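You operate a simulated robot arm through the tools that you are given. There is no shell and no other tool.

You are at the controls of a simulated two-armed robot. One attempt, no reset.

Task
Carry the red case with both arms and set it on the top of the packing table.

The check looks at the end state, three seconds after you hand in, the way a careful person would. Anything else that was tipped, shoved, dropped, spilled or broken makes it a failure.

Robot
Two 7-joint arms with two-finger parallel grippers on one trunk, on a base that moves. Base frame: it is fixed to the floor where the robot stands at the start and does not move with it; the origin is under the middle of the robot, x ahead of it, y to its left, z up. Readings come in m, rad, newtons and seconds.
The left shoulder is at the start at [0.07, 0.134, 1.151], the right one opposite. With the tool pointing down near the work surface each hand reaches from about 0.18 to 0.64 m from the robot's upright axis, wherever it stands, measured 20 degrees to its own side. Places, roughly: red case [-2.75, -0.75, 1]; top of the packing table [-2.5, 0.1, 0.8]. Payload 1.57 kg a hand.
The TCP of each hand is the grasp point between the finger pads, 0.03 m short of the fingertips. In the tool frame z runs along the fingers and y along their closing line. Largest opening 0.08 m; finger width 0.017, thickness 0.012; the body of the gripper, 0.04 by 0.082 m, starts 0.08 m behind the TCP.
Orientation is told as [roll, pitch, yaw] about the base's x, y, z axes, in that order, counted from this pose: with the fingers straight down and closing along the base's y, the tool's x points along the base's -x, its y along +y and its z along -z.

Tools
- The arms move only by the tool step_arm. It takes "left_rows", "right_rows" or both (then of equal length, played together; a hand with none holds still); each is a list that holds one entry, the list of rows, each a list of 7 numbers: the shift along the tool's x, y, z in m, then the turn, a rotation vector about the tool's x, y, z in rad, then the finger opening in m, from 0 to 0.08. In form: [[[dx, dy, dz, rx, ry, rz, gripper], ...]]. A call has 1 to 20 rows; each row is the pose to reach, as a shift and turn from the pose commanded when the call began, along the tool's axes at that moment. Rows are played at 5 a second. More than 0.05 m and 0.15 rad between two rows, or a gripper value outside its range, and nothing of the call is played. Where a pose cannot be reached the arm comes as near as it can. A force on the tool above 40 N (or 10 N above the force at the start of the call, whichever is more), or a blocked arm, ends the call early, and 0.2 s more pass. The fingers move at their own pace (about 0.153 m/s each) and stop on an object; they squeeze with about 36 N. The grip force told is the motor's: it shows also when the fingers shut on nothing. Time passes only in rows, and 0.2 s behind the last, so rows that repeat a pose let the fingers close. It gives the time, the measured TCP pose, the force on the tool (base axes), the opening and the grip force at its end, in the units of the frame above (readings bear some noise), with the torque about the TCP (base axes, N m) and any sound that the robot's microphone picked up.
- Cameras (640 x 400 px; columns grow to the right, rows downward): "scene" is now at [0.1391, 0.0103, 1.3818]; the picture's right is [0.11, -0.99, 0.00], its down [-0.54, -0.06, -0.84] and it looks along [0.83, 0.09, -0.54] (base axes); focal length 247 px, centre (320, 200). "left" rides on the left gripper at [0.072, 0.007, -0.122] in its tool frame; the picture's right is [-0.09, 1.00, 0.00], its down [-0.84, -0.08, -0.54] and it looks along [-0.54, -0.05, 0.84] (tool axes); focal length 238 px, centre (320, 200). "right" rides on the right gripper at [0.072, -0.007, -0.122] in its tool frame; the picture's right is [0.09, 1.00, 0.00], its down [-0.84, 0.08, -0.54] and it looks along [-0.54, 0.05, 0.84] (tool axes); focal length 238 px, centre (320, 200). There is no depth. A picture from a camera that has moved, and an enlarged one, comes with that camera's place and axes in the base frame and with its lens.
- get_image(camera): a new picture of that camera. It takes no simulated time.
- move_column(by): slides the trunk up (or, below 0, down) by that many m; the arms and the scene camera ride with it, the base frame stays. It gives what a move gives, with no picture.
- drive_base(legs): drives the robot by 1 to 6 legs, each [ahead, left, turn to the left] in m, m and rad, along the robot's own axes; the way and the turn of a leg run together, so that a leg with both is an arc; at most 1.5 m and 3.142 rad a leg. The arms and the cameras ride along, it lands a little off, and it stops where it bumps. It gives what a move gives.
- pan_tilt(pan, tilt): turns the head with the scene camera to pan (to the left, within 1.501 rad either way) and tilt (down, from -0.506 to 1.204), counted from straight ahead of the robot. It gives what a move gives.
- zoom(camera, box): a new picture of the part [left, top, right, bottom] of that camera's present view, enlarged. It takes no simulated time.
- finish_job(): hands the job in; it is judged then, once.

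Nothing tells you exact positions but the pictures and the camera data. Unless the task says otherwise, let go and move clear before handing in.

The tools are called after "Call:" as name(argument=value, ...) on one line, values as JSON. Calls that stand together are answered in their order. step_arm: Moves the arms, as the interface text tells. Its arguments: {"type":"object","properties":{"left_rows":{"type":"array"},"right_rows":{"type":"array"}},"required":[]} The other tools are called the same way: move_column (by) moves the trunk up or down; drive_base (legs) drives the base; pan_tilt (pan, tilt) turns the head that bears the scene camera; get_image (camera) takes a picture; zoom (camera, box) takes an enlarged picture of a part of a camera's view; finish_job () hands the job in.

At the start:

```text
t: 0.0
left_ee_pos: [0.5138, 0.2131, 1.2019]
left_tool_rot: [0.0, -0.001, 0.003]
left_wrist_force: [0.5, 0.4, -0.1]
left_ft_torque: [-0.02, -0.02, -0.01]
left_finger_gap: 0.0799
left_grasp_force: 0.0
right_ee_pos: [0.4415, -0.2089, 1.1373]
right_tool_rot: [0.0, 0.001, 0.0]
right_wrist_force: [0.6, -0.2, -0.4]
right_ft_torque: [0.0, -0.01, -0.01]
right_finger_gap: 0.08
right_grasp_force: 0.0
trunk travel left (down, up): [-0.725, 0.215]
robot x, y, heading: [-0.0004, -0.0029, 0.002]
head pan, tilt (commanded): [0.113, 0.574]
```

scene: 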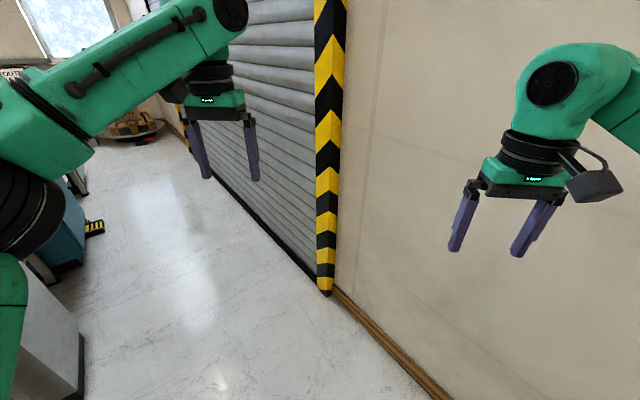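
right: 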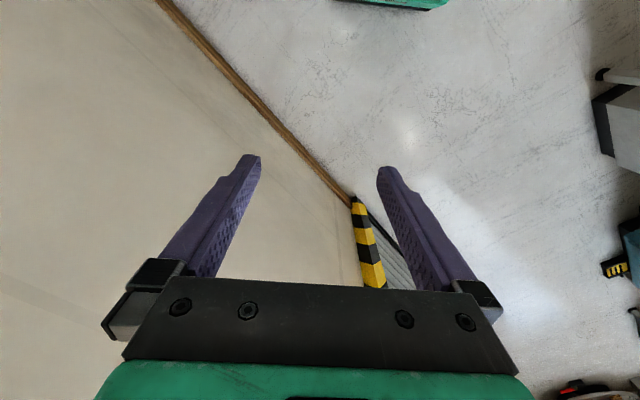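
left: 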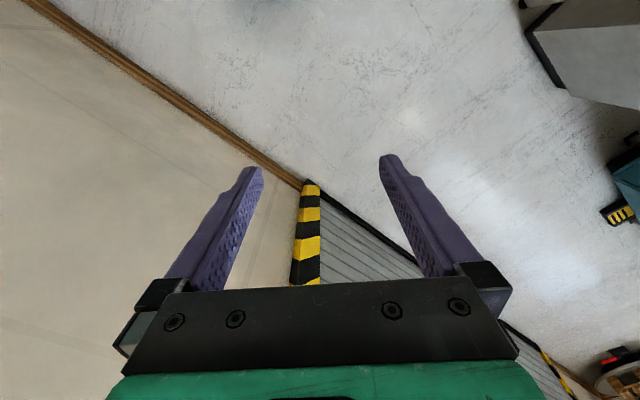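

The scene camera shows a wall and a shutter ahead of me; the case and packing table lie behind, near x = -2.6. I'll look to both sides with the head before I turn around.

Call:
pan_tilt(pan=1.5, tilt=0.4)

Call:
get_image(camera="scene")

Call:
pan_tilt(pan=-1.5, tilt=0.4)

Call:
get_image(camera="scene")

```text
t: 1.5
left_ee_pos: [0.514, 0.214, 1.2014]
left_tool_rot: [0.001, 0.001, 0.0]
left_wrist_force: [0.3, 0.3, 0.3]
left_ft_torque: [-0.01, 0.0, -0.01]
left_finger_gap: 0.0801
left_grasp_force: 0.1
right_ee_pos: [0.4415, -0.2092, 1.1367]
right_tool_rot: [0.001, -0.002, 0.0]
right_wrist_force: [0.2, 0.4, -0.1]
right_ft_torque: [0.02, -0.02, 0.01]
right_finger_gap: 0.08
right_grasp_force: 0.0
trunk travel left (down, up): [-0.725, 0.215]
robot x, y, heading: [0.0021, 0.0004, -0.001]
head pan, tilt (commanded): [1.499, 0.4]
```

```text
taken
camera scene: at [0.0572, 0.0927, 1.3976], right [1.0, -0.07, 0.0], down [-0.03, -0.39, -0.92], along [0.07, 0.92, -0.39], focal length 247 px, centre (320, 200)
```

scene: 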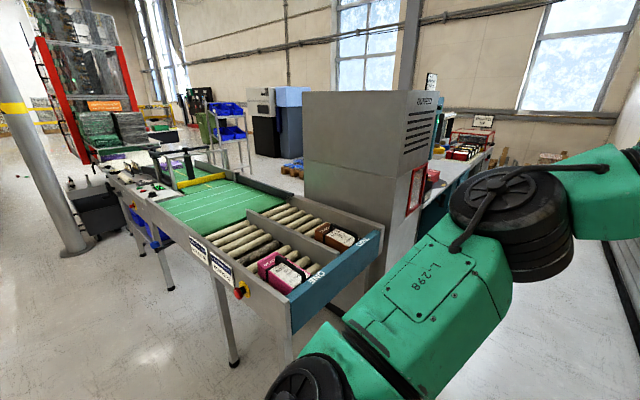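

```text
t: 4.1
left_ee_pos: [0.5142, 0.2128, 1.2012]
left_tool_rot: [-0.001, 0.0, 0.003]
left_wrist_force: [0.7, 0.2, 0.2]
left_ft_torque: [-0.03, -0.03, 0.0]
left_finger_gap: 0.08
left_grasp_force: 0.1
right_ee_pos: [0.4427, -0.2091, 1.1383]
right_tool_rot: [0.0, -0.001, 0.0]
right_wrist_force: [-0.6, 0.1, -0.6]
right_ft_torque: [-0.03, -0.01, 0.0]
right_finger_gap: 0.0799
right_grasp_force: 0.1
trunk travel left (down, up): [-0.725, 0.215]
robot x, y, heading: [-0.0001, 0.0015, -0.001]
head pan, tilt (commanded): [-1.499, 0.4]
```

```text
taken
camera scene: at [0.0571, -0.0921, 1.3976], right [-1.0, -0.07, 0.0], down [-0.03, 0.39, -0.92], along [0.07, -0.92, -0.39], focal length 247 px, centre (320, 200)
```

scene: 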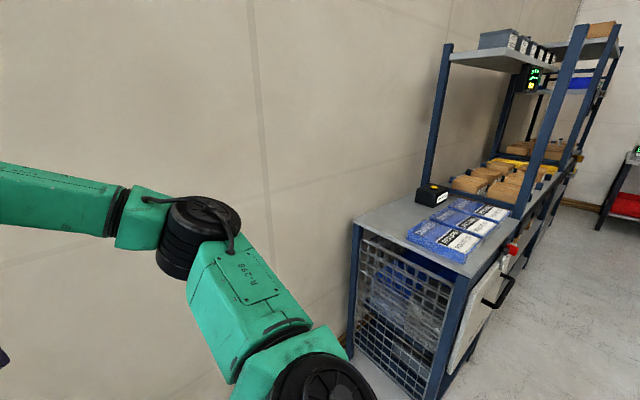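

Behind me on the left is a conveyor, and on the right is a workbench with shelves; both are about 0.75–0.9 m from my axis. There is room to turn in place, so I'll turn halfway and look again.

Call:
pan_tilt(pan=0.0, tilt=0.4)

Call:
drive_base(legs=[[0, 0, 1.57]])

Call:
pan_tilt(pan=1.3, tilt=0.4)

Call:
get_image(camera="scene")

```text
t: 5.7
left_ee_pos: [0.5144, 0.2115, 1.2006]
left_tool_rot: [0.001, 0.0, 0.002]
left_wrist_force: [0.3, -0.7, 1.2]
left_ft_torque: [-0.02, -0.02, 0.02]
left_finger_gap: 0.0799
left_grasp_force: 0.1
right_ee_pos: [0.4427, -0.2097, 1.1369]
right_tool_rot: [-0.002, 0.0, 0.001]
right_wrist_force: [0.5, -0.3, 0.2]
right_ft_torque: [-0.05, 0.04, -0.01]
right_finger_gap: 0.08
right_grasp_force: 0.1
trunk travel left (down, up): [-0.725, 0.215]
robot x, y, heading: [0.004, -0.0029, 0.003]
head pan, tilt (commanded): [0.0, 0.4]
```

```text
t: 10.0
left_ee_pos: [-0.2295, 0.5074, 1.2013]
left_tool_rot: [-0.001, 0.0, 1.606]
left_wrist_force: [-1.0, 0.1, 0.0]
left_ft_torque: [0.02, -0.01, 0.0]
left_finger_gap: 0.0801
left_grasp_force: 0.1
right_ee_pos: [0.1948, 0.4487, 1.1369]
right_tool_rot: [-0.001, 0.001, 1.604]
right_wrist_force: [-0.2, 0.5, -1.0]
right_ft_torque: [0.03, 0.04, 0.01]
right_finger_gap: 0.0802
right_grasp_force: 0.1
trunk travel left (down, up): [-0.725, 0.215]
robot x, y, heading: [-0.0002, 0.0005, 1.602]
head pan, tilt (commanded): [0.0, 0.4]
```

```text
t: 11.5
left_ee_pos: [-0.2294, 0.507, 1.201]
left_tool_rot: [-0.001, -0.001, 1.605]
left_wrist_force: [0.3, -0.2, 0.7]
left_ft_torque: [0.01, 0.02, 0.01]
left_finger_gap: 0.0797
left_grasp_force: 0.0
right_ee_pos: [0.1943, 0.4479, 1.1372]
right_tool_rot: [0.0, 0.0, 1.605]
right_wrist_force: [-0.2, 0.0, -0.2]
right_ft_torque: [-0.03, 0.01, 0.01]
right_finger_gap: 0.0802
right_grasp_force: 0.0
trunk travel left (down, up): [-0.725, 0.215]
robot x, y, heading: [0.0007, -0.0018, 1.602]
head pan, tilt (commanded): [1.3, 0.4]
```

```text
taken
camera scene: at [-0.0914, 0.0724, 1.3976], right [0.24, 0.97, 0.0], down [0.38, -0.09, -0.92], along [-0.9, 0.22, -0.39], focal length 247 px, centre (320, 200)
```

scene: 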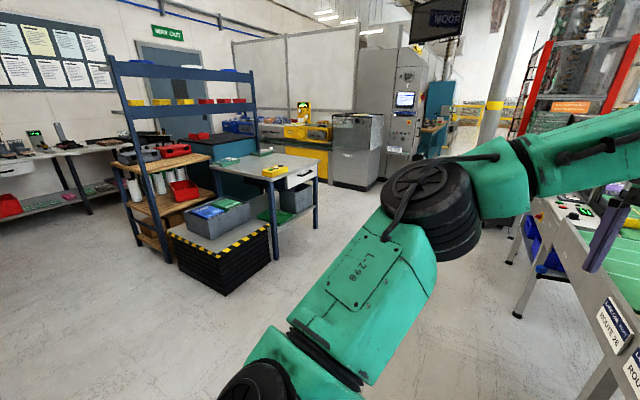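

I can see a rack of shelves with several red items and, beside it, a table with a drawer. I'll finish the turn so I face them squarely.

Call:
drive_base(legs=[[0, 0, 1.55]])

Call:
pan_tilt(pan=0.0, tilt=0.2)

Call:
get_image(camera="scene")

Call:
zoom(camera="scene", box=[200, 100, 480, 275])

```text
t: 15.7
left_ee_pos: [-0.503, -0.2366, 1.2017]
left_tool_rot: [-0.001, -0.002, -3.095]
left_wrist_force: [0.2, 0.9, -1.0]
left_ft_torque: [0.05, 0.02, 0.0]
left_finger_gap: 0.0802
left_grasp_force: 0.1
right_ee_pos: [-0.4507, 0.1889, 1.1384]
right_tool_rot: [-0.002, 0.0, -3.097]
right_wrist_force: [0.2, -0.9, 0.1]
right_ft_torque: [0.02, 0.0, -0.02]
right_finger_gap: 0.08
right_grasp_force: 0.2
trunk travel left (down, up): [-0.725, 0.215]
robot x, y, heading: [0.0045, 0.0008, -3.091]
head pan, tilt (commanded): [1.3, 0.4]
```

```text
t: 17.2
left_ee_pos: [-0.5039, -0.2371, 1.2026]
left_tool_rot: [-0.001, -0.001, -3.093]
left_wrist_force: [-0.3, 0.2, 0.3]
left_ft_torque: [0.01, -0.03, -0.03]
left_finger_gap: 0.08
left_grasp_force: 0.1
right_ee_pos: [-0.4508, 0.1888, 1.1367]
right_tool_rot: [0.0, 0.0, -3.095]
right_wrist_force: [-0.5, 1.1, 0.2]
right_ft_torque: [0.02, 0.01, -0.03]
right_finger_gap: 0.0799
right_grasp_force: 0.1
trunk travel left (down, up): [-0.725, 0.215]
robot x, y, heading: [-0.0074, -0.0011, -3.094]
head pan, tilt (commanded): [0.0, 0.201]
```

```text
taken
camera scene: at [-0.1431, -0.0064, 1.4162], right [-0.05, 1.0, 0.0], down [0.2, 0.01, -0.98], along [-0.98, -0.05, -0.2], focal length 247 px, centre (320, 200)
```

scene: 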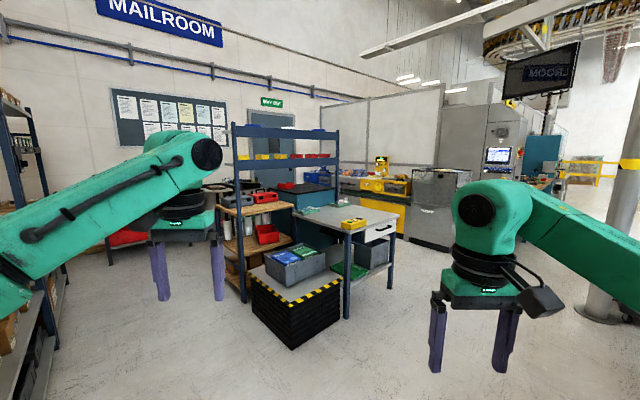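

```text
2.29 times, centred on (340, 188) of scene
camera zoom: at [-0.1431, -0.0064, 1.4162], right [-0.05, 1.0, 0.0], down [0.2, 0.01, -0.98], along [-0.98, -0.05, -0.2], focal length 565 px, centre (274, 229)
```

zoom: 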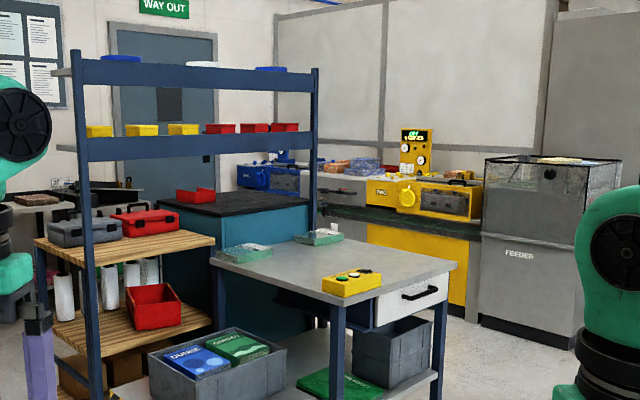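

The red case stands on the wooden shelf of the blue rack, next to a similar grey case and roughly at (-2.75, -0.75). The packing table is to its right, so I'll zoom in for details.

Call:
zoom(camera="scene", box=[205, 170, 305, 232])

Call:
zoom(camera="scene", box=[280, 180, 420, 268])

Call:
zoom(camera="scene", box=[220, 110, 350, 350])

```text
6.40 times, centred on (255, 201) of scene
camera zoom: at [-0.1431, -0.0064, 1.4162], right [-0.05, 1.0, 0.0], down [0.2, 0.01, -0.98], along [-0.98, -0.05, -0.2], focal length 1582 px, centre (736, 194)
```

zoom: 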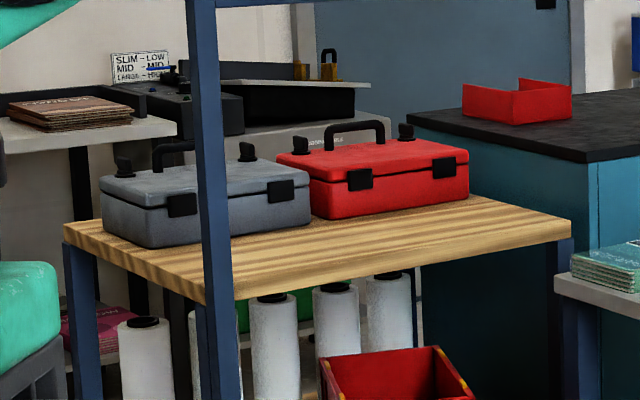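

```text
4.55 times, centred on (350, 224) of scene
camera zoom: at [-0.1431, -0.0064, 1.4162], right [-0.05, 1.0, 0.0], down [0.2, 0.01, -0.98], along [-0.98, -0.05, -0.2], focal length 1124 px, centre (184, 91)
```

zoom: 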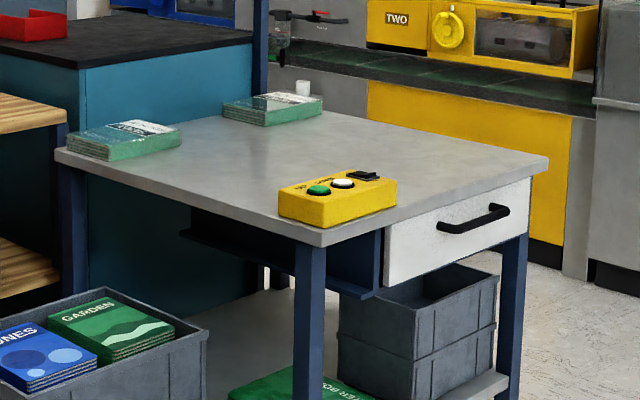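

```text
1.67 times, centred on (285, 230) of scene
camera zoom: at [-0.1431, -0.0064, 1.4162], right [-0.05, 1.0, 0.0], down [0.2, 0.01, -0.98], along [-0.98, -0.05, -0.2], focal length 412 px, centre (378, 150)
```

zoom: 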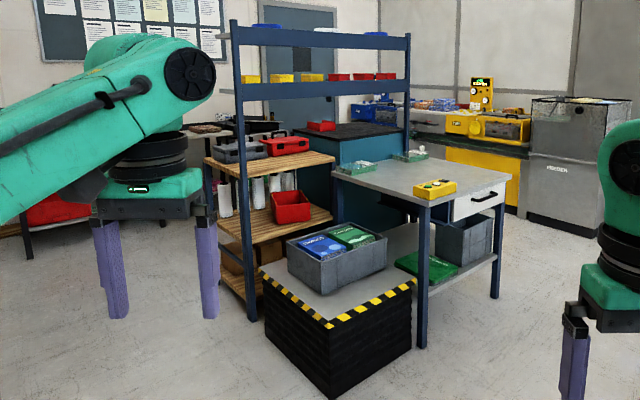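

The red case has a carry handle in the middle of the lid and two black knobs near its ends. The blue rack frame, a lift stack and a bin are all close to it, so I'll drive nearer for a better look.

Call:
drive_base(legs=[[0.85, 0.22, 0.0]])

Call:
pan_tilt(pan=0.15, tilt=0.25)

Call:
get_image(camera="scene")

Call:
zoom(camera="scene", box=[180, 100, 500, 300])

```text
t: 22.0
left_ee_pos: [-1.3665, -0.4988, 1.2028]
left_tool_rot: [0.0, -0.001, -3.091]
left_wrist_force: [-0.3, 0.2, -0.6]
left_ft_torque: [0.02, -0.04, -0.01]
left_finger_gap: 0.0802
left_grasp_force: 0.0
right_ee_pos: [-1.3145, -0.0742, 1.1362]
right_tool_rot: [0.0, -0.001, -3.092]
right_wrist_force: [-0.5, 0.5, 0.0]
right_ft_torque: [0.01, 0.01, -0.01]
right_finger_gap: 0.0801
right_grasp_force: 0.0
trunk travel left (down, up): [-0.725, 0.215]
robot x, y, heading: [-0.8643, -0.2618, -3.098]
head pan, tilt (commanded): [0.0, 0.201]
```

```text
t: 22.7
left_ee_pos: [-1.3668, -0.499, 1.2014]
left_tool_rot: [0.002, 0.0, -3.09]
left_wrist_force: [0.4, -0.2, -0.2]
left_ft_torque: [-0.03, 0.0, -0.01]
left_finger_gap: 0.0802
left_grasp_force: 0.1
right_ee_pos: [-1.3161, -0.074, 1.1373]
right_tool_rot: [0.001, 0.001, -3.093]
right_wrist_force: [-0.4, 0.8, 0.5]
right_ft_torque: [0.01, 0.01, 0.0]
right_finger_gap: 0.0798
right_grasp_force: 0.3
trunk travel left (down, up): [-0.725, 0.215]
robot x, y, heading: [-0.8606, -0.2613, -3.09]
head pan, tilt (commanded): [0.15, 0.25]
```

```text
taken
camera scene: at [-1.0053, -0.2814, 1.4116], right [-0.2, 0.98, 0.0], down [0.24, 0.05, -0.97], along [-0.95, -0.19, -0.25], focal length 247 px, centre (320, 200)
```

scene: 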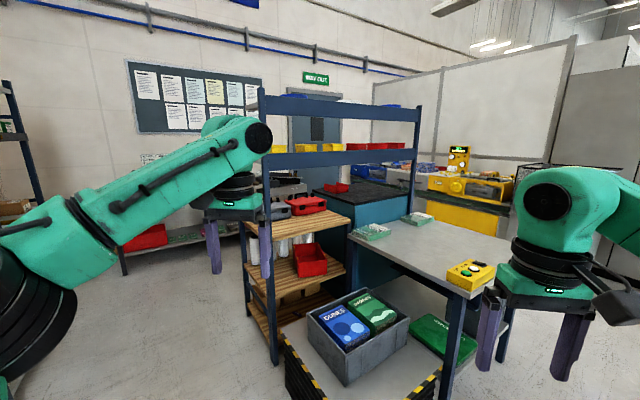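

```text
2.00 times, centred on (340, 200) of scene
camera zoom: at [-1.0053, -0.2814, 1.4116], right [-0.2, 0.98, 0.0], down [0.24, 0.05, -0.97], along [-0.95, -0.19, -0.25], focal length 494 px, centre (280, 200)
```

zoom: 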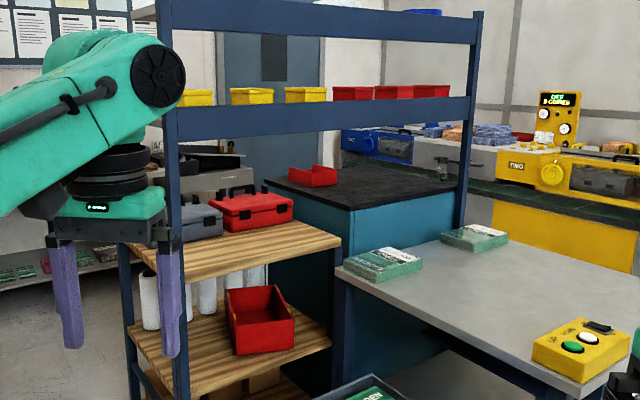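

I can now see that the frame stands between the wooden shelf and the packing table. The best access to the case should be from the aisle behind the shelf, so I'll look left to check that route.

Call:
pan_tilt(pan=0.9, tilt=0.35)

Call:
get_image(camera="scene")

Call:
pan_tilt(pan=-0.7, tilt=0.4)

Call:
get_image(camera="scene")

```text
t: 23.8
left_ee_pos: [-1.3678, -0.499, 1.201]
left_tool_rot: [0.0, 0.001, -3.092]
left_wrist_force: [-0.2, 0.3, -0.4]
left_ft_torque: [-0.01, -0.02, -0.01]
left_finger_gap: 0.0801
left_grasp_force: 0.1
right_ee_pos: [-1.3149, -0.0752, 1.1379]
right_tool_rot: [-0.001, -0.001, -3.093]
right_wrist_force: [0.5, 0.1, 0.0]
right_ft_torque: [-0.01, 0.01, 0.0]
right_finger_gap: 0.0798
right_grasp_force: 0.1
trunk travel left (down, up): [-0.725, 0.215]
robot x, y, heading: [-0.8652, -0.2626, -3.09]
head pan, tilt (commanded): [0.901, 0.351]
```

```text
taken
camera scene: at [-0.9679, -0.3386, 1.4022], right [-0.81, 0.58, 0.0], down [0.2, 0.28, -0.94], along [-0.55, -0.76, -0.34], focal length 247 px, centre (320, 200)
```

scene: 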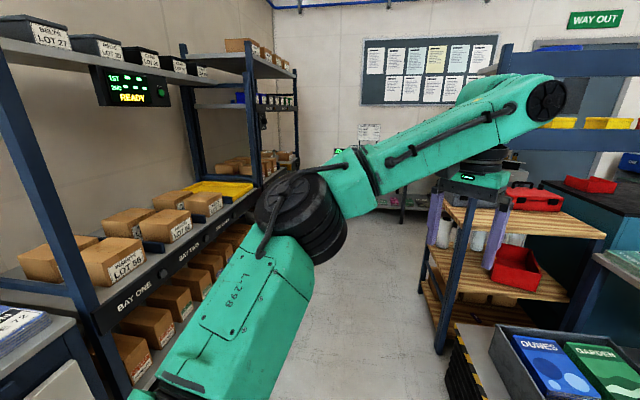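

```text
t: 25.4
left_ee_pos: [-1.366, -0.4987, 1.2002]
left_tool_rot: [0.002, -0.001, -3.091]
left_wrist_force: [0.8, 0.4, 0.5]
left_ft_torque: [0.03, 0.0, -0.03]
left_finger_gap: 0.0798
left_grasp_force: 0.0
right_ee_pos: [-1.3152, -0.0727, 1.1376]
right_tool_rot: [0.002, -0.001, -3.093]
right_wrist_force: [-0.1, 0.3, -0.2]
right_ft_torque: [0.01, 0.01, -0.02]
right_finger_gap: 0.08
right_grasp_force: 0.1
trunk travel left (down, up): [-0.725, 0.215]
robot x, y, heading: [-0.867, -0.2611, -3.092]
head pan, tilt (commanded): [-0.7, 0.4]
```

```text
taken
camera scene: at [-0.9873, -0.2069, 1.3976], right [0.61, 0.8, 0.0], down [0.31, -0.24, -0.92], along [-0.73, 0.56, -0.39], focal length 247 px, centre (320, 200)
```

scene: 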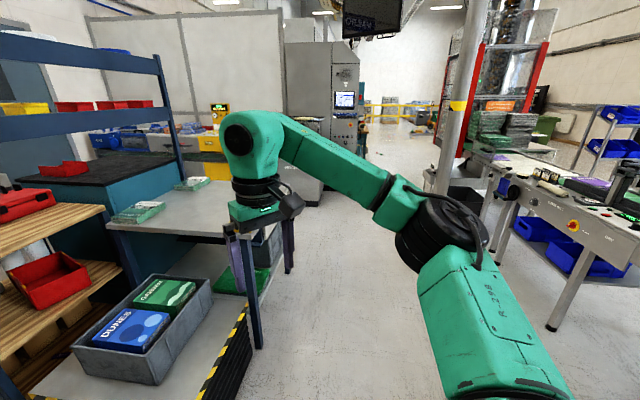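

There is an aisle about 1.2 m wide between the wall shelves on the left and the wooden rack, and it leads to the back of the shelf. I'll turn to run along it and check before driving in.

Call:
drive_base(legs=[[0, 0, 0.76]])

Call:
pan_tilt(pan=0.0, tilt=0.35)

Call:
get_image(camera="scene")

Call:
zoom(camera="scene", box=[220, 80, 540, 280])

```text
t: 27.8
left_ee_pos: [-1.0666, -0.7793, 1.2022]
left_tool_rot: [0.0, 0.0, -2.337]
left_wrist_force: [-0.4, -0.6, 0.4]
left_ft_torque: [0.0, 0.0, 0.03]
left_finger_gap: 0.08
left_grasp_force: 0.0
right_ee_pos: [-1.3207, -0.4348, 1.1376]
right_tool_rot: [0.001, 0.0, -2.337]
right_wrist_force: [0.8, -0.7, -0.3]
right_ft_torque: [0.04, 0.01, 0.02]
right_finger_gap: 0.08
right_grasp_force: 0.1
trunk travel left (down, up): [-0.725, 0.215]
robot x, y, heading: [-0.8665, -0.2587, -2.334]
head pan, tilt (commanded): [-0.7, 0.4]
```

```text
t: 28.9
left_ee_pos: [-1.0667, -0.7794, 1.2011]
left_tool_rot: [0.0, 0.0, -2.334]
left_wrist_force: [0.8, -0.8, 0.1]
left_ft_torque: [0.02, 0.01, -0.02]
left_finger_gap: 0.0801
left_grasp_force: 0.0
right_ee_pos: [-1.3206, -0.4345, 1.1369]
right_tool_rot: [-0.001, -0.001, -2.337]
right_wrist_force: [0.3, -0.7, -0.1]
right_ft_torque: [0.0, -0.01, 0.0]
right_finger_gap: 0.08
right_grasp_force: 0.0
trunk travel left (down, up): [-0.725, 0.215]
robot x, y, heading: [-0.8654, -0.2585, -2.333]
head pan, tilt (commanded): [0.0, 0.351]
```

```text
taken
camera scene: at [-0.9629, -0.3637, 1.4022], right [-0.72, 0.69, 0.0], down [0.24, 0.25, -0.94], along [-0.65, -0.68, -0.34], focal length 247 px, centre (320, 200)
```

scene: 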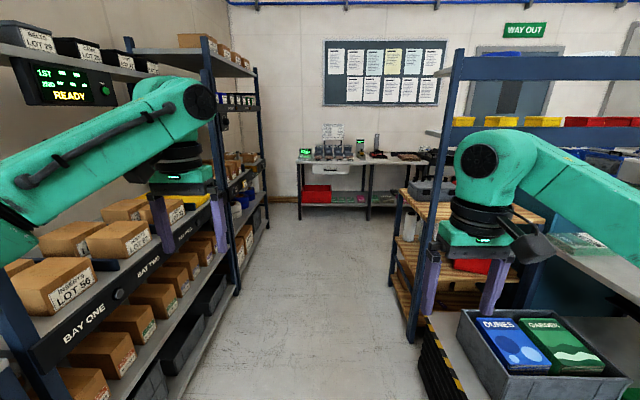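

```text
2.00 times, centred on (380, 180) of scene
camera zoom: at [-0.9629, -0.3637, 1.4022], right [-0.72, 0.69, 0.0], down [0.24, 0.25, -0.94], along [-0.65, -0.68, -0.34], focal length 494 px, centre (200, 240)
```

zoom: 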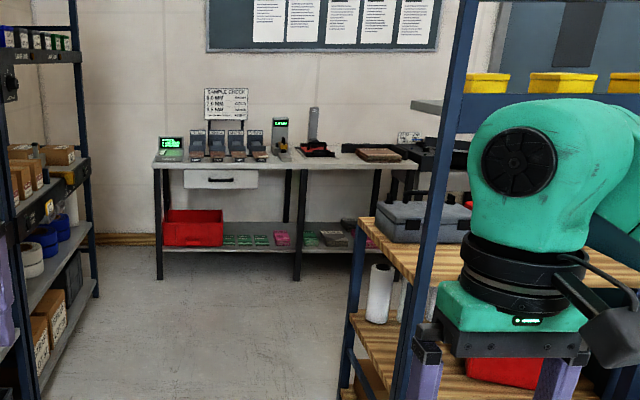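

The aisle ahead is clear all the way to the measuring bench on the far wall. I'll drive down it in stages, staying in the middle.

Call:
drive_base(legs=[[1.2, 0.04, 0.01]])

Call:
get_image(camera="scene")

Call:
pan_tilt(pan=-0.9, tilt=0.4)

Call:
get_image(camera="scene")

```text
t: 34.9
left_ee_pos: [-1.8247, -1.6654, 1.2026]
left_tool_rot: [-0.002, 0.0, -2.31]
left_wrist_force: [-0.2, 0.9, 0.3]
left_ft_torque: [0.01, 0.0, -0.02]
left_finger_gap: 0.0801
left_grasp_force: 0.2
right_ee_pos: [-2.0878, -1.3281, 1.1382]
right_tool_rot: [0.001, -0.001, -2.312]
right_wrist_force: [0.2, -0.1, -0.3]
right_ft_torque: [0.0, -0.01, -0.01]
right_finger_gap: 0.08
right_grasp_force: 0.1
trunk travel left (down, up): [-0.725, 0.215]
robot x, y, heading: [-1.6334, -1.1425, -2.311]
head pan, tilt (commanded): [0.0, 0.351]
```

```text
taken
camera scene: at [-1.7315, -1.2483, 1.4022], right [-0.74, 0.67, 0.0], down [0.23, 0.25, -0.94], along [-0.63, -0.69, -0.34], focal length 247 px, centre (320, 200)
```

scene: 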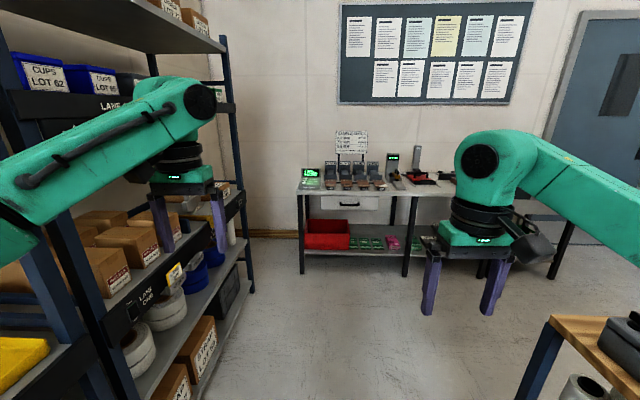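

```text
t: 36.1
left_ee_pos: [-1.826, -1.668, 1.2009]
left_tool_rot: [-0.001, 0.0, -2.311]
left_wrist_force: [-0.3, -0.5, 0.1]
left_ft_torque: [0.04, -0.03, -0.02]
left_finger_gap: 0.0799
left_grasp_force: 0.1
right_ee_pos: [-2.0884, -1.3292, 1.1383]
right_tool_rot: [0.0, 0.001, -2.313]
right_wrist_force: [-0.4, 0.2, 1.1]
right_ft_torque: [0.02, -0.01, -0.01]
right_finger_gap: 0.0798
right_grasp_force: 0.1
trunk travel left (down, up): [-0.725, 0.215]
robot x, y, heading: [-1.635, -1.1369, -2.313]
head pan, tilt (commanded): [-0.901, 0.4]
```

```text
taken
camera scene: at [-1.7614, -1.1735, 1.3976], right [0.07, 1.0, 0.0], down [0.39, -0.03, -0.92], along [-0.92, 0.06, -0.39], focal length 247 px, centre (320, 200)
```

scene: 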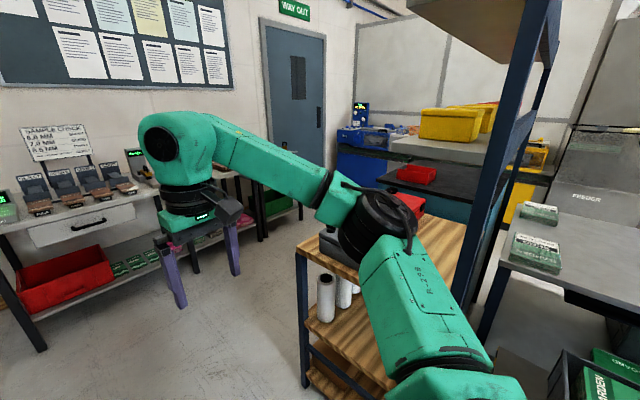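

The path along the aisle is still clear, and the hands are past the rack's end. I'll go on to the junction behind the rack, side-step for turning room, and turn right to look along the back of the shelf.

Call:
drive_base(legs=[[1.2, 0, 0], [0, -0.12, 0], [0, 0, -1.55]])

Call:
pan_tilt(pan=-0.4, tilt=0.4)

Call:
get_image(camera="scene")

Call:
pan_tilt(pan=0.2, tilt=0.4)

Call:
get_image(camera="scene")

```text
t: 46.7
left_ee_pos: [-3.0597, -1.7642, 1.2012]
left_tool_rot: [0.0, 0.0, 2.437]
left_wrist_force: [0.6, -0.5, -0.5]
left_ft_torque: [-0.02, 0.04, 0.0]
left_finger_gap: 0.0799
left_grasp_force: 0.1
right_ee_pos: [-2.7289, -1.4912, 1.138]
right_tool_rot: [0.001, 0.0, 2.434]
right_wrist_force: [-0.2, -0.3, 1.1]
right_ft_torque: [0.02, -0.04, -0.02]
right_finger_gap: 0.0799
right_grasp_force: 0.0
trunk travel left (down, up): [-0.725, 0.215]
robot x, y, heading: [-2.5292, -1.9356, 2.437]
head pan, tilt (commanded): [-0.901, 0.4]
```

```text
t: 47.6
left_ee_pos: [-3.0586, -1.7646, 1.2021]
left_tool_rot: [0.001, 0.0, 2.435]
left_wrist_force: [-0.2, 0.1, -0.1]
left_ft_torque: [-0.01, 0.03, -0.03]
left_finger_gap: 0.08
left_grasp_force: 0.0
right_ee_pos: [-2.7287, -1.4906, 1.1382]
right_tool_rot: [0.0, 0.0, 2.432]
right_wrist_force: [0.7, 0.2, 0.2]
right_ft_torque: [-0.03, -0.03, 0.03]
right_finger_gap: 0.0801
right_grasp_force: 0.0
trunk travel left (down, up): [-0.725, 0.215]
robot x, y, heading: [-2.5298, -1.936, 2.434]
head pan, tilt (commanded): [-0.4, 0.4]
```

```text
taken
camera scene: at [-2.609, -1.8215, 1.3976], right [0.9, 0.45, 0.0], down [0.17, -0.35, -0.92], along [-0.41, 0.82, -0.39], focal length 247 px, centre (320, 200)
```

scene: 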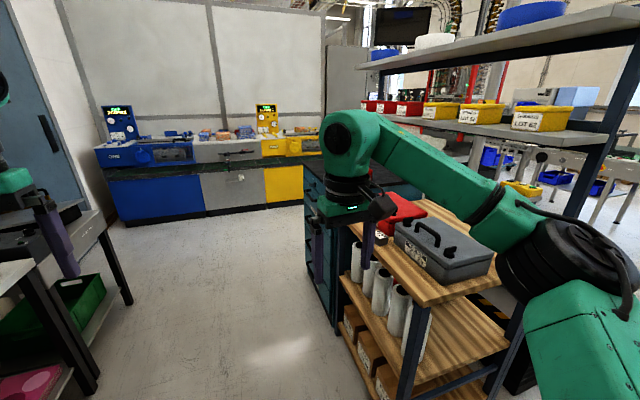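

```text
t: 48.6
left_ee_pos: [-3.0594, -1.7639, 1.2012]
left_tool_rot: [-0.001, 0.001, 2.435]
left_wrist_force: [-0.2, -0.8, 0.7]
left_ft_torque: [0.01, 0.01, -0.03]
left_finger_gap: 0.0799
left_grasp_force: 0.1
right_ee_pos: [-2.7291, -1.491, 1.1366]
right_tool_rot: [0.0, 0.0, 2.432]
right_wrist_force: [-0.5, -0.6, -0.1]
right_ft_torque: [0.04, 0.01, -0.01]
right_finger_gap: 0.08
right_grasp_force: 0.1
trunk travel left (down, up): [-0.725, 0.215]
robot x, y, heading: [-2.5316, -1.9388, 2.431]
head pan, tilt (commanded): [0.201, 0.4]
```

```text
taken
camera scene: at [-2.6487, -1.8593, 1.3976], right [0.49, 0.87, 0.0], down [0.34, -0.19, -0.92], along [-0.8, 0.45, -0.39], focal length 247 px, centre (320, 200)
```

scene: 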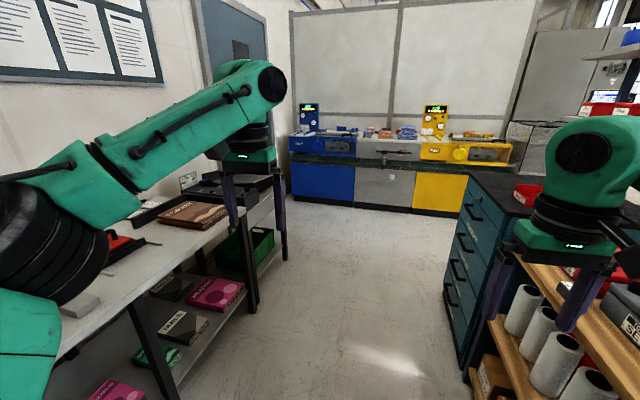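

I'm at the junction behind the rack, and the aisle at the back of the shelf is about 1.3 m wide and clear. I'll finish the turn so I face across the shelf, then look at the case.

Call:
drive_base(legs=[[0, 0, -1.61]])

Call:
pan_tilt(pan=0.9, tilt=0.45)

Call:
get_image(camera="scene")

Call:
pan_tilt(pan=0.4, tilt=0.45)

Call:
get_image(camera="scene")

```text
t: 53.0
left_ee_pos: [-2.325, -1.4193, 1.2022]
left_tool_rot: [0.0, 0.001, 0.803]
left_wrist_force: [-0.2, -0.1, 0.3]
left_ft_torque: [-0.03, 0.0, -0.03]
left_finger_gap: 0.08
left_grasp_force: 0.0
right_ee_pos: [-2.0724, -1.7659, 1.1379]
right_tool_rot: [0.0, 0.001, 0.8]
right_wrist_force: [0.4, -0.1, 0.6]
right_ft_torque: [-0.02, -0.02, 0.0]
right_finger_gap: 0.0801
right_grasp_force: 0.1
trunk travel left (down, up): [-0.725, 0.215]
robot x, y, heading: [-2.5303, -1.936, 0.798]
head pan, tilt (commanded): [0.201, 0.4]
```

```text
t: 54.0
left_ee_pos: [-2.3244, -1.4209, 1.2008]
left_tool_rot: [0.0, 0.0, 0.802]
left_wrist_force: [0.3, 0.2, 0.5]
left_ft_torque: [0.0, -0.01, 0.0]
left_finger_gap: 0.0797
left_grasp_force: 0.2
right_ee_pos: [-2.0731, -1.7652, 1.1376]
right_tool_rot: [0.001, -0.001, 0.802]
right_wrist_force: [0.7, 0.8, -0.3]
right_ft_torque: [0.02, 0.01, 0.04]
right_finger_gap: 0.08
right_grasp_force: 0.0
trunk travel left (down, up): [-0.725, 0.215]
robot x, y, heading: [-2.5329, -1.9334, 0.802]
head pan, tilt (commanded): [0.901, 0.45]
```

```text
taken
camera scene: at [-2.5067, -1.8099, 1.393], right [0.99, 0.13, 0.0], down [0.06, -0.43, -0.9], along [-0.12, 0.89, -0.44], focal length 247 px, centre (320, 200)
```

scene: 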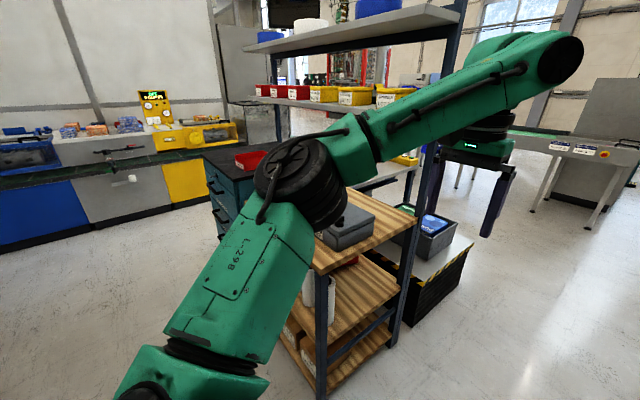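

```text
t: 55.0
left_ee_pos: [-2.3256, -1.4196, 1.2021]
left_tool_rot: [0.001, 0.002, 0.803]
left_wrist_force: [0.1, 0.0, 0.7]
left_ft_torque: [0.0, 0.01, -0.03]
left_finger_gap: 0.0804
left_grasp_force: 0.1
right_ee_pos: [-2.0719, -1.7657, 1.1369]
right_tool_rot: [0.0, 0.001, 0.801]
right_wrist_force: [-0.1, -0.9, -0.4]
right_ft_torque: [-0.03, -0.01, 0.02]
right_finger_gap: 0.0801
right_grasp_force: 0.1
trunk travel left (down, up): [-0.725, 0.215]
robot x, y, heading: [-2.5333, -1.9373, 0.796]
head pan, tilt (commanded): [0.4, 0.45]
```

```text
taken
camera scene: at [-2.4617, -1.8153, 1.393], right [0.93, -0.36, 0.0], down [-0.16, -0.41, -0.9], along [0.32, 0.84, -0.44], focal length 247 px, centre (320, 200)
```

scene: 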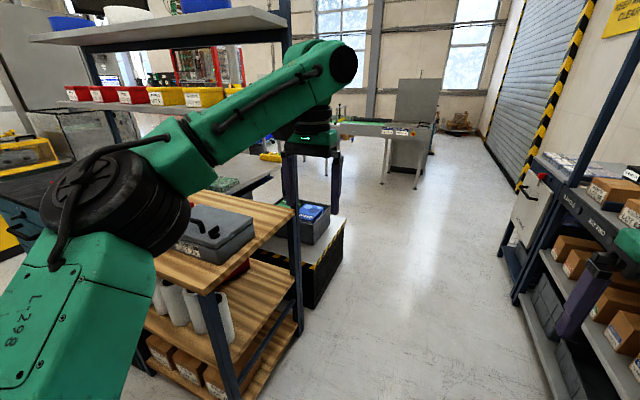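

I'm facing roughly +u, the direction across the shelf, with the rack ahead on my left. I'll back up a little so the hands clear the cases, then side-step left until I'm in front of the red case.

Call:
drive_base(legs=[[-0.2, 0, 0.025], [0, 0.75, 0]])

Call:
pan_tilt(pan=0.1, tilt=0.5)

Call:
get_image(camera="scene")

Call:
zoom(camera="scene", box=[180, 140, 420, 290])

```text
t: 60.3
left_ee_pos: [-3.038, -1.0468, 1.2001]
left_tool_rot: [0.0, 0.0, 0.831]
left_wrist_force: [-0.1, 0.4, 0.6]
left_ft_torque: [0.0, 0.02, -0.01]
left_finger_gap: 0.0799
left_grasp_force: 0.0
right_ee_pos: [-2.7751, -1.3851, 1.1372]
right_tool_rot: [0.002, 0.001, 0.829]
right_wrist_force: [0.4, 0.5, 0.2]
right_ft_torque: [-0.02, 0.03, -0.02]
right_finger_gap: 0.0799
right_grasp_force: 0.0
trunk travel left (down, up): [-0.725, 0.215]
robot x, y, heading: [-3.2297, -1.5724, 0.829]
head pan, tilt (commanded): [0.4, 0.45]
```

```text
t: 61.1
left_ee_pos: [-3.0395, -1.0463, 1.2012]
left_tool_rot: [0.0, 0.001, 0.831]
left_wrist_force: [0.1, -1.1, 0.3]
left_ft_torque: [0.01, 0.03, 0.02]
left_finger_gap: 0.08
left_grasp_force: 0.1
right_ee_pos: [-2.7765, -1.3836, 1.1384]
right_tool_rot: [-0.001, -0.001, 0.827]
right_wrist_force: [0.5, -0.3, -1.3]
right_ft_torque: [0.0, 0.01, -0.01]
right_finger_gap: 0.08
right_grasp_force: 0.0
trunk travel left (down, up): [-0.725, 0.215]
robot x, y, heading: [-3.2309, -1.5665, 0.826]
head pan, tilt (commanded): [0.099, 0.499]
```

```text
taken
camera scene: at [-3.1399, -1.4584, 1.3885], right [0.8, -0.6, 0.0], down [-0.29, -0.38, -0.88], along [0.53, 0.7, -0.48], focal length 247 px, centre (320, 200)
```

scene: 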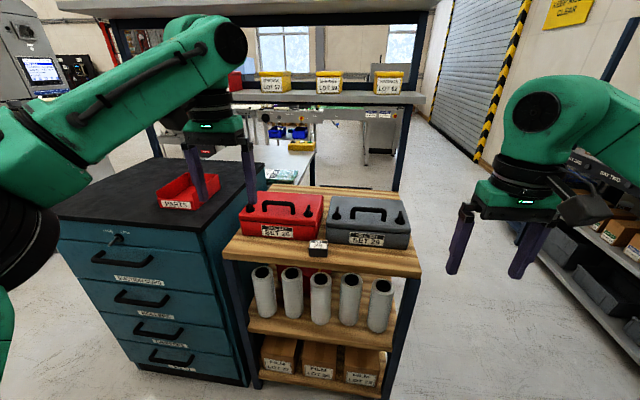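

```text
2.67 times, centred on (300, 215) of scene
camera zoom: at [-3.1399, -1.4584, 1.3885], right [0.8, -0.6, 0.0], down [-0.29, -0.38, -0.88], along [0.53, 0.7, -0.48], focal length 659 px, centre (373, 160)
```

zoom: 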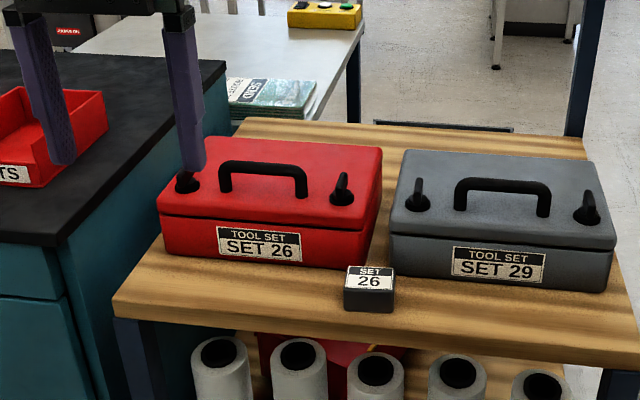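

I have a clear view now: the red case (SET 26) has a bar handle in the middle of the lid and a black ear near each end, at about z ≈ 0.98. A small "SET 26" label block stands in front of it and must not be touched, so I'll zoom in further.

Call:
zoom(camera="scene", box=[232, 180, 332, 242])

Call:
zoom(camera="scene", box=[300, 180, 420, 255])

Call:
zoom(camera="scene", box=[40, 0, 440, 250])

Call:
get_image(camera="left")

Call:
get_image(camera="right")

```text
6.40 times, centred on (282, 211) of scene
camera zoom: at [-3.1399, -1.4584, 1.3885], right [0.8, -0.6, 0.0], down [-0.29, -0.38, -0.88], along [0.53, 0.7, -0.48], focal length 1582 px, centre (563, 130)
```

zoom: 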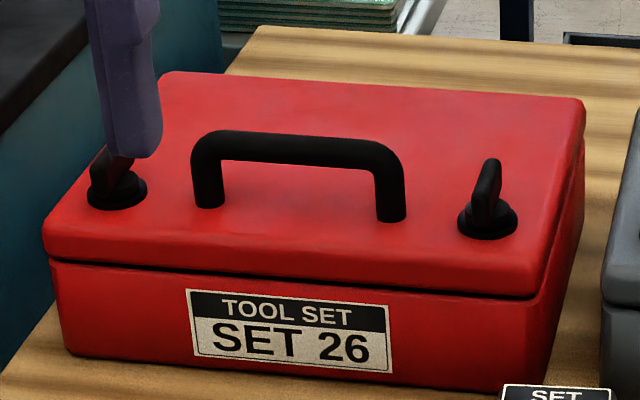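

```text
5.33 times, centred on (360, 218) of scene
camera zoom: at [-3.1399, -1.4584, 1.3885], right [0.8, -0.6, 0.0], down [-0.29, -0.38, -0.88], along [0.53, 0.7, -0.48], focal length 1318 px, centre (107, 107)
```

zoom: 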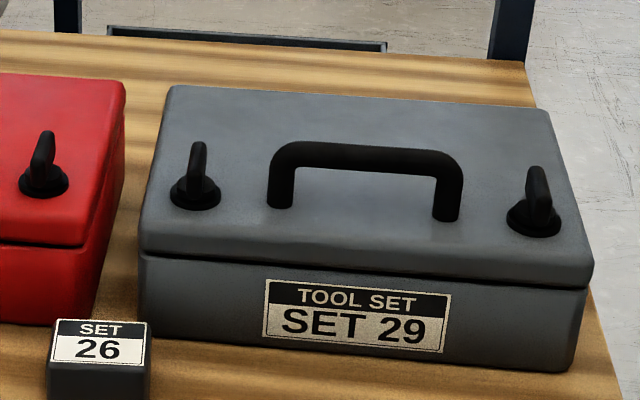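

```text
1.60 times, centred on (240, 125) of scene
camera zoom: at [-3.1399, -1.4584, 1.3885], right [0.8, -0.6, 0.0], down [-0.29, -0.38, -0.88], along [0.53, 0.7, -0.48], focal length 396 px, centre (448, 320)
```

zoom: 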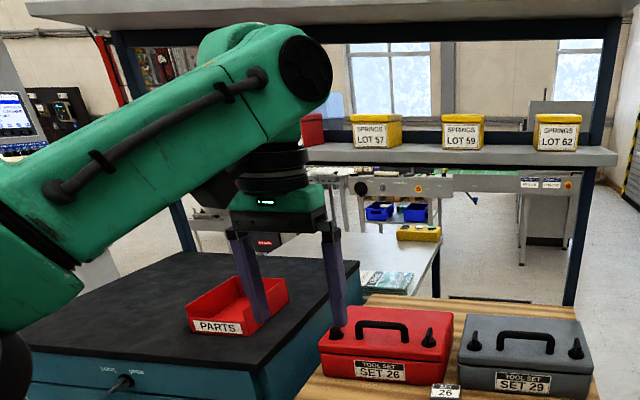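

```text
taken
camera left: at [-3.0917, -1.095, 1.3244], right [-0.67, 0.74, 0.0], down [0.62, 0.57, 0.54], along [0.4, 0.36, -0.84], focal length 238 px, centre (320, 200)
```

left: 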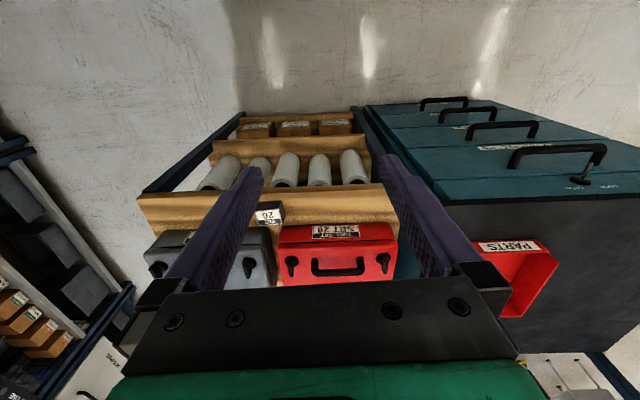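

```text
taken
camera right: at [-2.8191, -1.4413, 1.2594], right [-0.8, 0.6, 0.0], down [0.51, 0.67, 0.54], along [0.33, 0.43, -0.84], focal length 238 px, centre (320, 200)
```

right: 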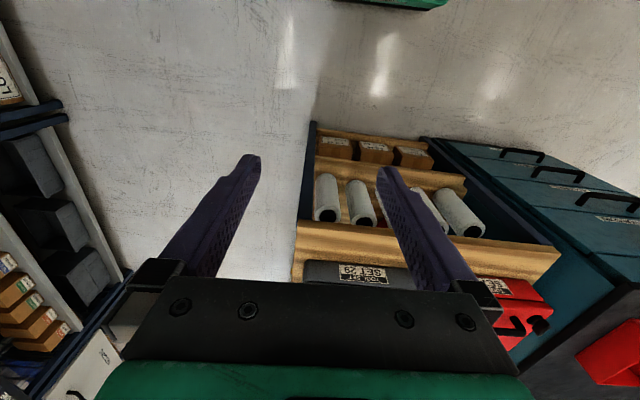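

The ears are thin blades on round bases, lying along u (depth), so fingers closing sideways can pinch them. I put the ears at about (u −2.50, v 1.42) and (u −2.50, v 1.62), just outside the handle posts, so I'll line the robot up with the case and move closer.

Call:
drive_base(legs=[[0, 0.215, 0], [0.31, 0, 0]])

Call:
pan_tilt(pan=0.0, tilt=0.75)

Call:
get_image(camera="scene")

Call:
get_image(camera="left")

Call:
get_image(camera="right")

```text
t: 64.4
left_ee_pos: [-2.9876, -0.677, 1.2027]
left_tool_rot: [-0.001, -0.001, 0.826]
left_wrist_force: [1.1, 0.4, -0.4]
left_ft_torque: [0.03, 0.01, -0.02]
left_finger_gap: 0.08
left_grasp_force: 0.0
right_ee_pos: [-2.727, -1.0167, 1.1385]
right_tool_rot: [0.0, -0.001, 0.825]
right_wrist_force: [0.3, -0.1, 1.0]
right_ft_torque: [-0.02, 0.01, -0.01]
right_finger_gap: 0.08
right_grasp_force: 0.1
trunk travel left (down, up): [-0.725, 0.215]
robot x, y, heading: [-3.1796, -1.1981, 0.822]
head pan, tilt (commanded): [0.099, 0.499]
```

```text
t: 65.2
left_ee_pos: [-2.9857, -0.6749, 1.2013]
left_tool_rot: [0.001, 0.001, 0.825]
left_wrist_force: [0.5, -0.2, -0.8]
left_ft_torque: [0.0, -0.02, 0.0]
left_finger_gap: 0.0801
left_grasp_force: 0.1
right_ee_pos: [-2.725, -1.0153, 1.1376]
right_tool_rot: [-0.001, -0.001, 0.825]
right_wrist_force: [0.0, -0.1, 0.0]
right_ft_torque: [0.05, -0.01, 0.0]
right_finger_gap: 0.0801
right_grasp_force: 0.0
trunk travel left (down, up): [-0.725, 0.215]
robot x, y, heading: [-3.1773, -1.1979, 0.826]
head pan, tilt (commanded): [0.0, 0.75]
```

```text
taken
camera scene: at [-3.0876, -1.0994, 1.3665], right [0.73, -0.68, 0.0], down [-0.46, -0.5, -0.73], along [0.5, 0.54, -0.68], focal length 247 px, centre (320, 200)
```

scene: 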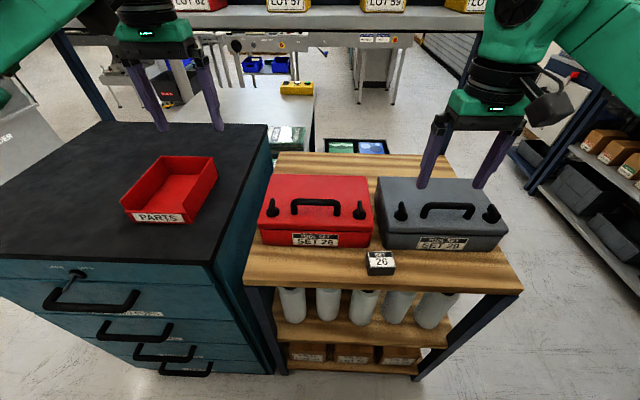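

```text
taken
camera left: at [-3.0394, -0.7244, 1.3243], right [-0.67, 0.74, 0.0], down [0.62, 0.56, 0.54], along [0.4, 0.36, -0.84], focal length 238 px, centre (320, 200)
```

left: 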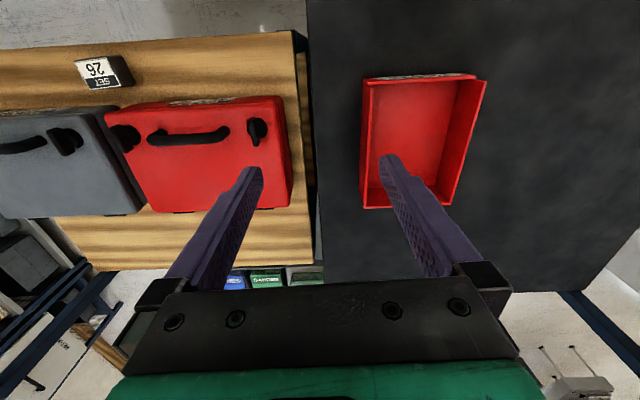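

```text
taken
camera right: at [-2.7682, -1.072, 1.2592], right [-0.79, 0.61, 0.0], down [0.51, 0.67, 0.54], along [0.33, 0.43, -0.84], focal length 238 px, centre (320, 200)
```

right: 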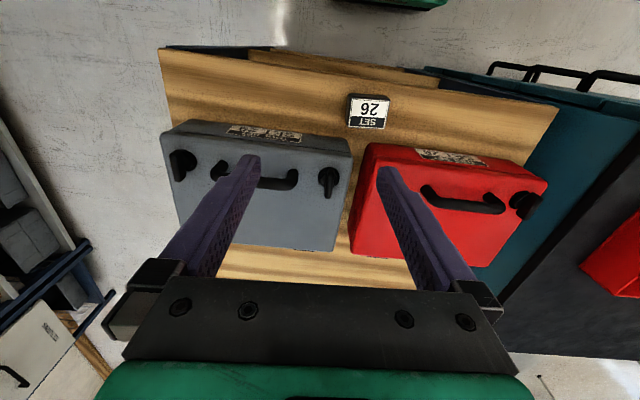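

I'm directly in front of the case with the hands well above everything. I'll zoom in from each camera to get accurate ear positions.

Call:
zoom(camera="scene", box=[245, 160, 395, 254])

Call:
zoom(camera="left", box=[80, 70, 320, 220])

Call:
zoom(camera="right", box=[330, 120, 570, 270])

```text
4.26 times, centred on (320, 207) of scene
camera zoom: at [-3.0876, -1.0994, 1.3665], right [0.73, -0.68, 0.0], down [-0.46, -0.5, -0.73], along [0.5, 0.54, -0.68], focal length 1052 px, centre (320, 170)
```

zoom: 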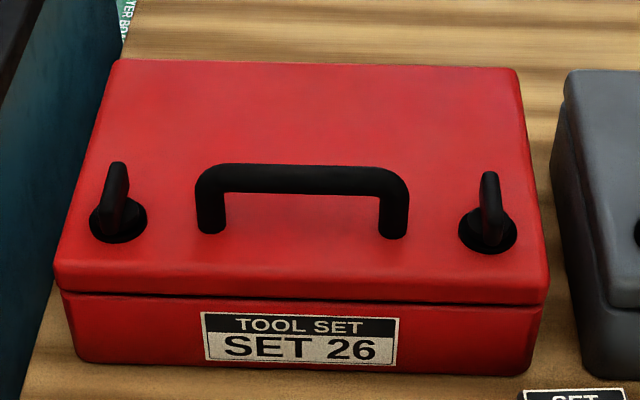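

```text
2.67 times, centred on (200, 145) of left
camera zoom: at [-3.0394, -0.7244, 1.3243], right [-0.67, 0.74, 0.0], down [0.62, 0.56, 0.54], along [0.4, 0.36, -0.84], focal length 636 px, centre (640, 347)
```

zoom: 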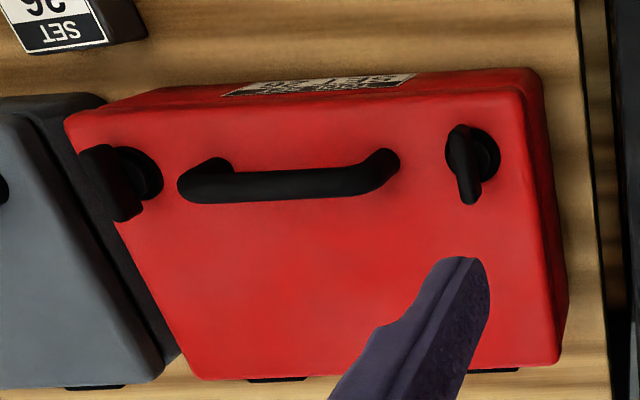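

```text
2.67 times, centred on (450, 195) of right
camera zoom: at [-2.7682, -1.072, 1.2592], right [-0.79, 0.61, 0.0], down [0.51, 0.67, 0.54], along [0.33, 0.43, -0.84], focal length 636 px, centre (-27, 213)
```

zoom: 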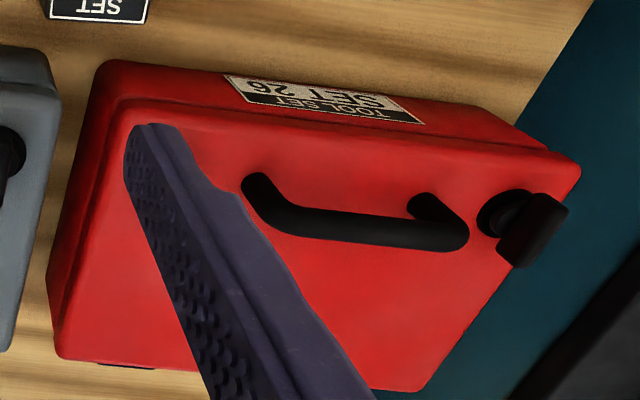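

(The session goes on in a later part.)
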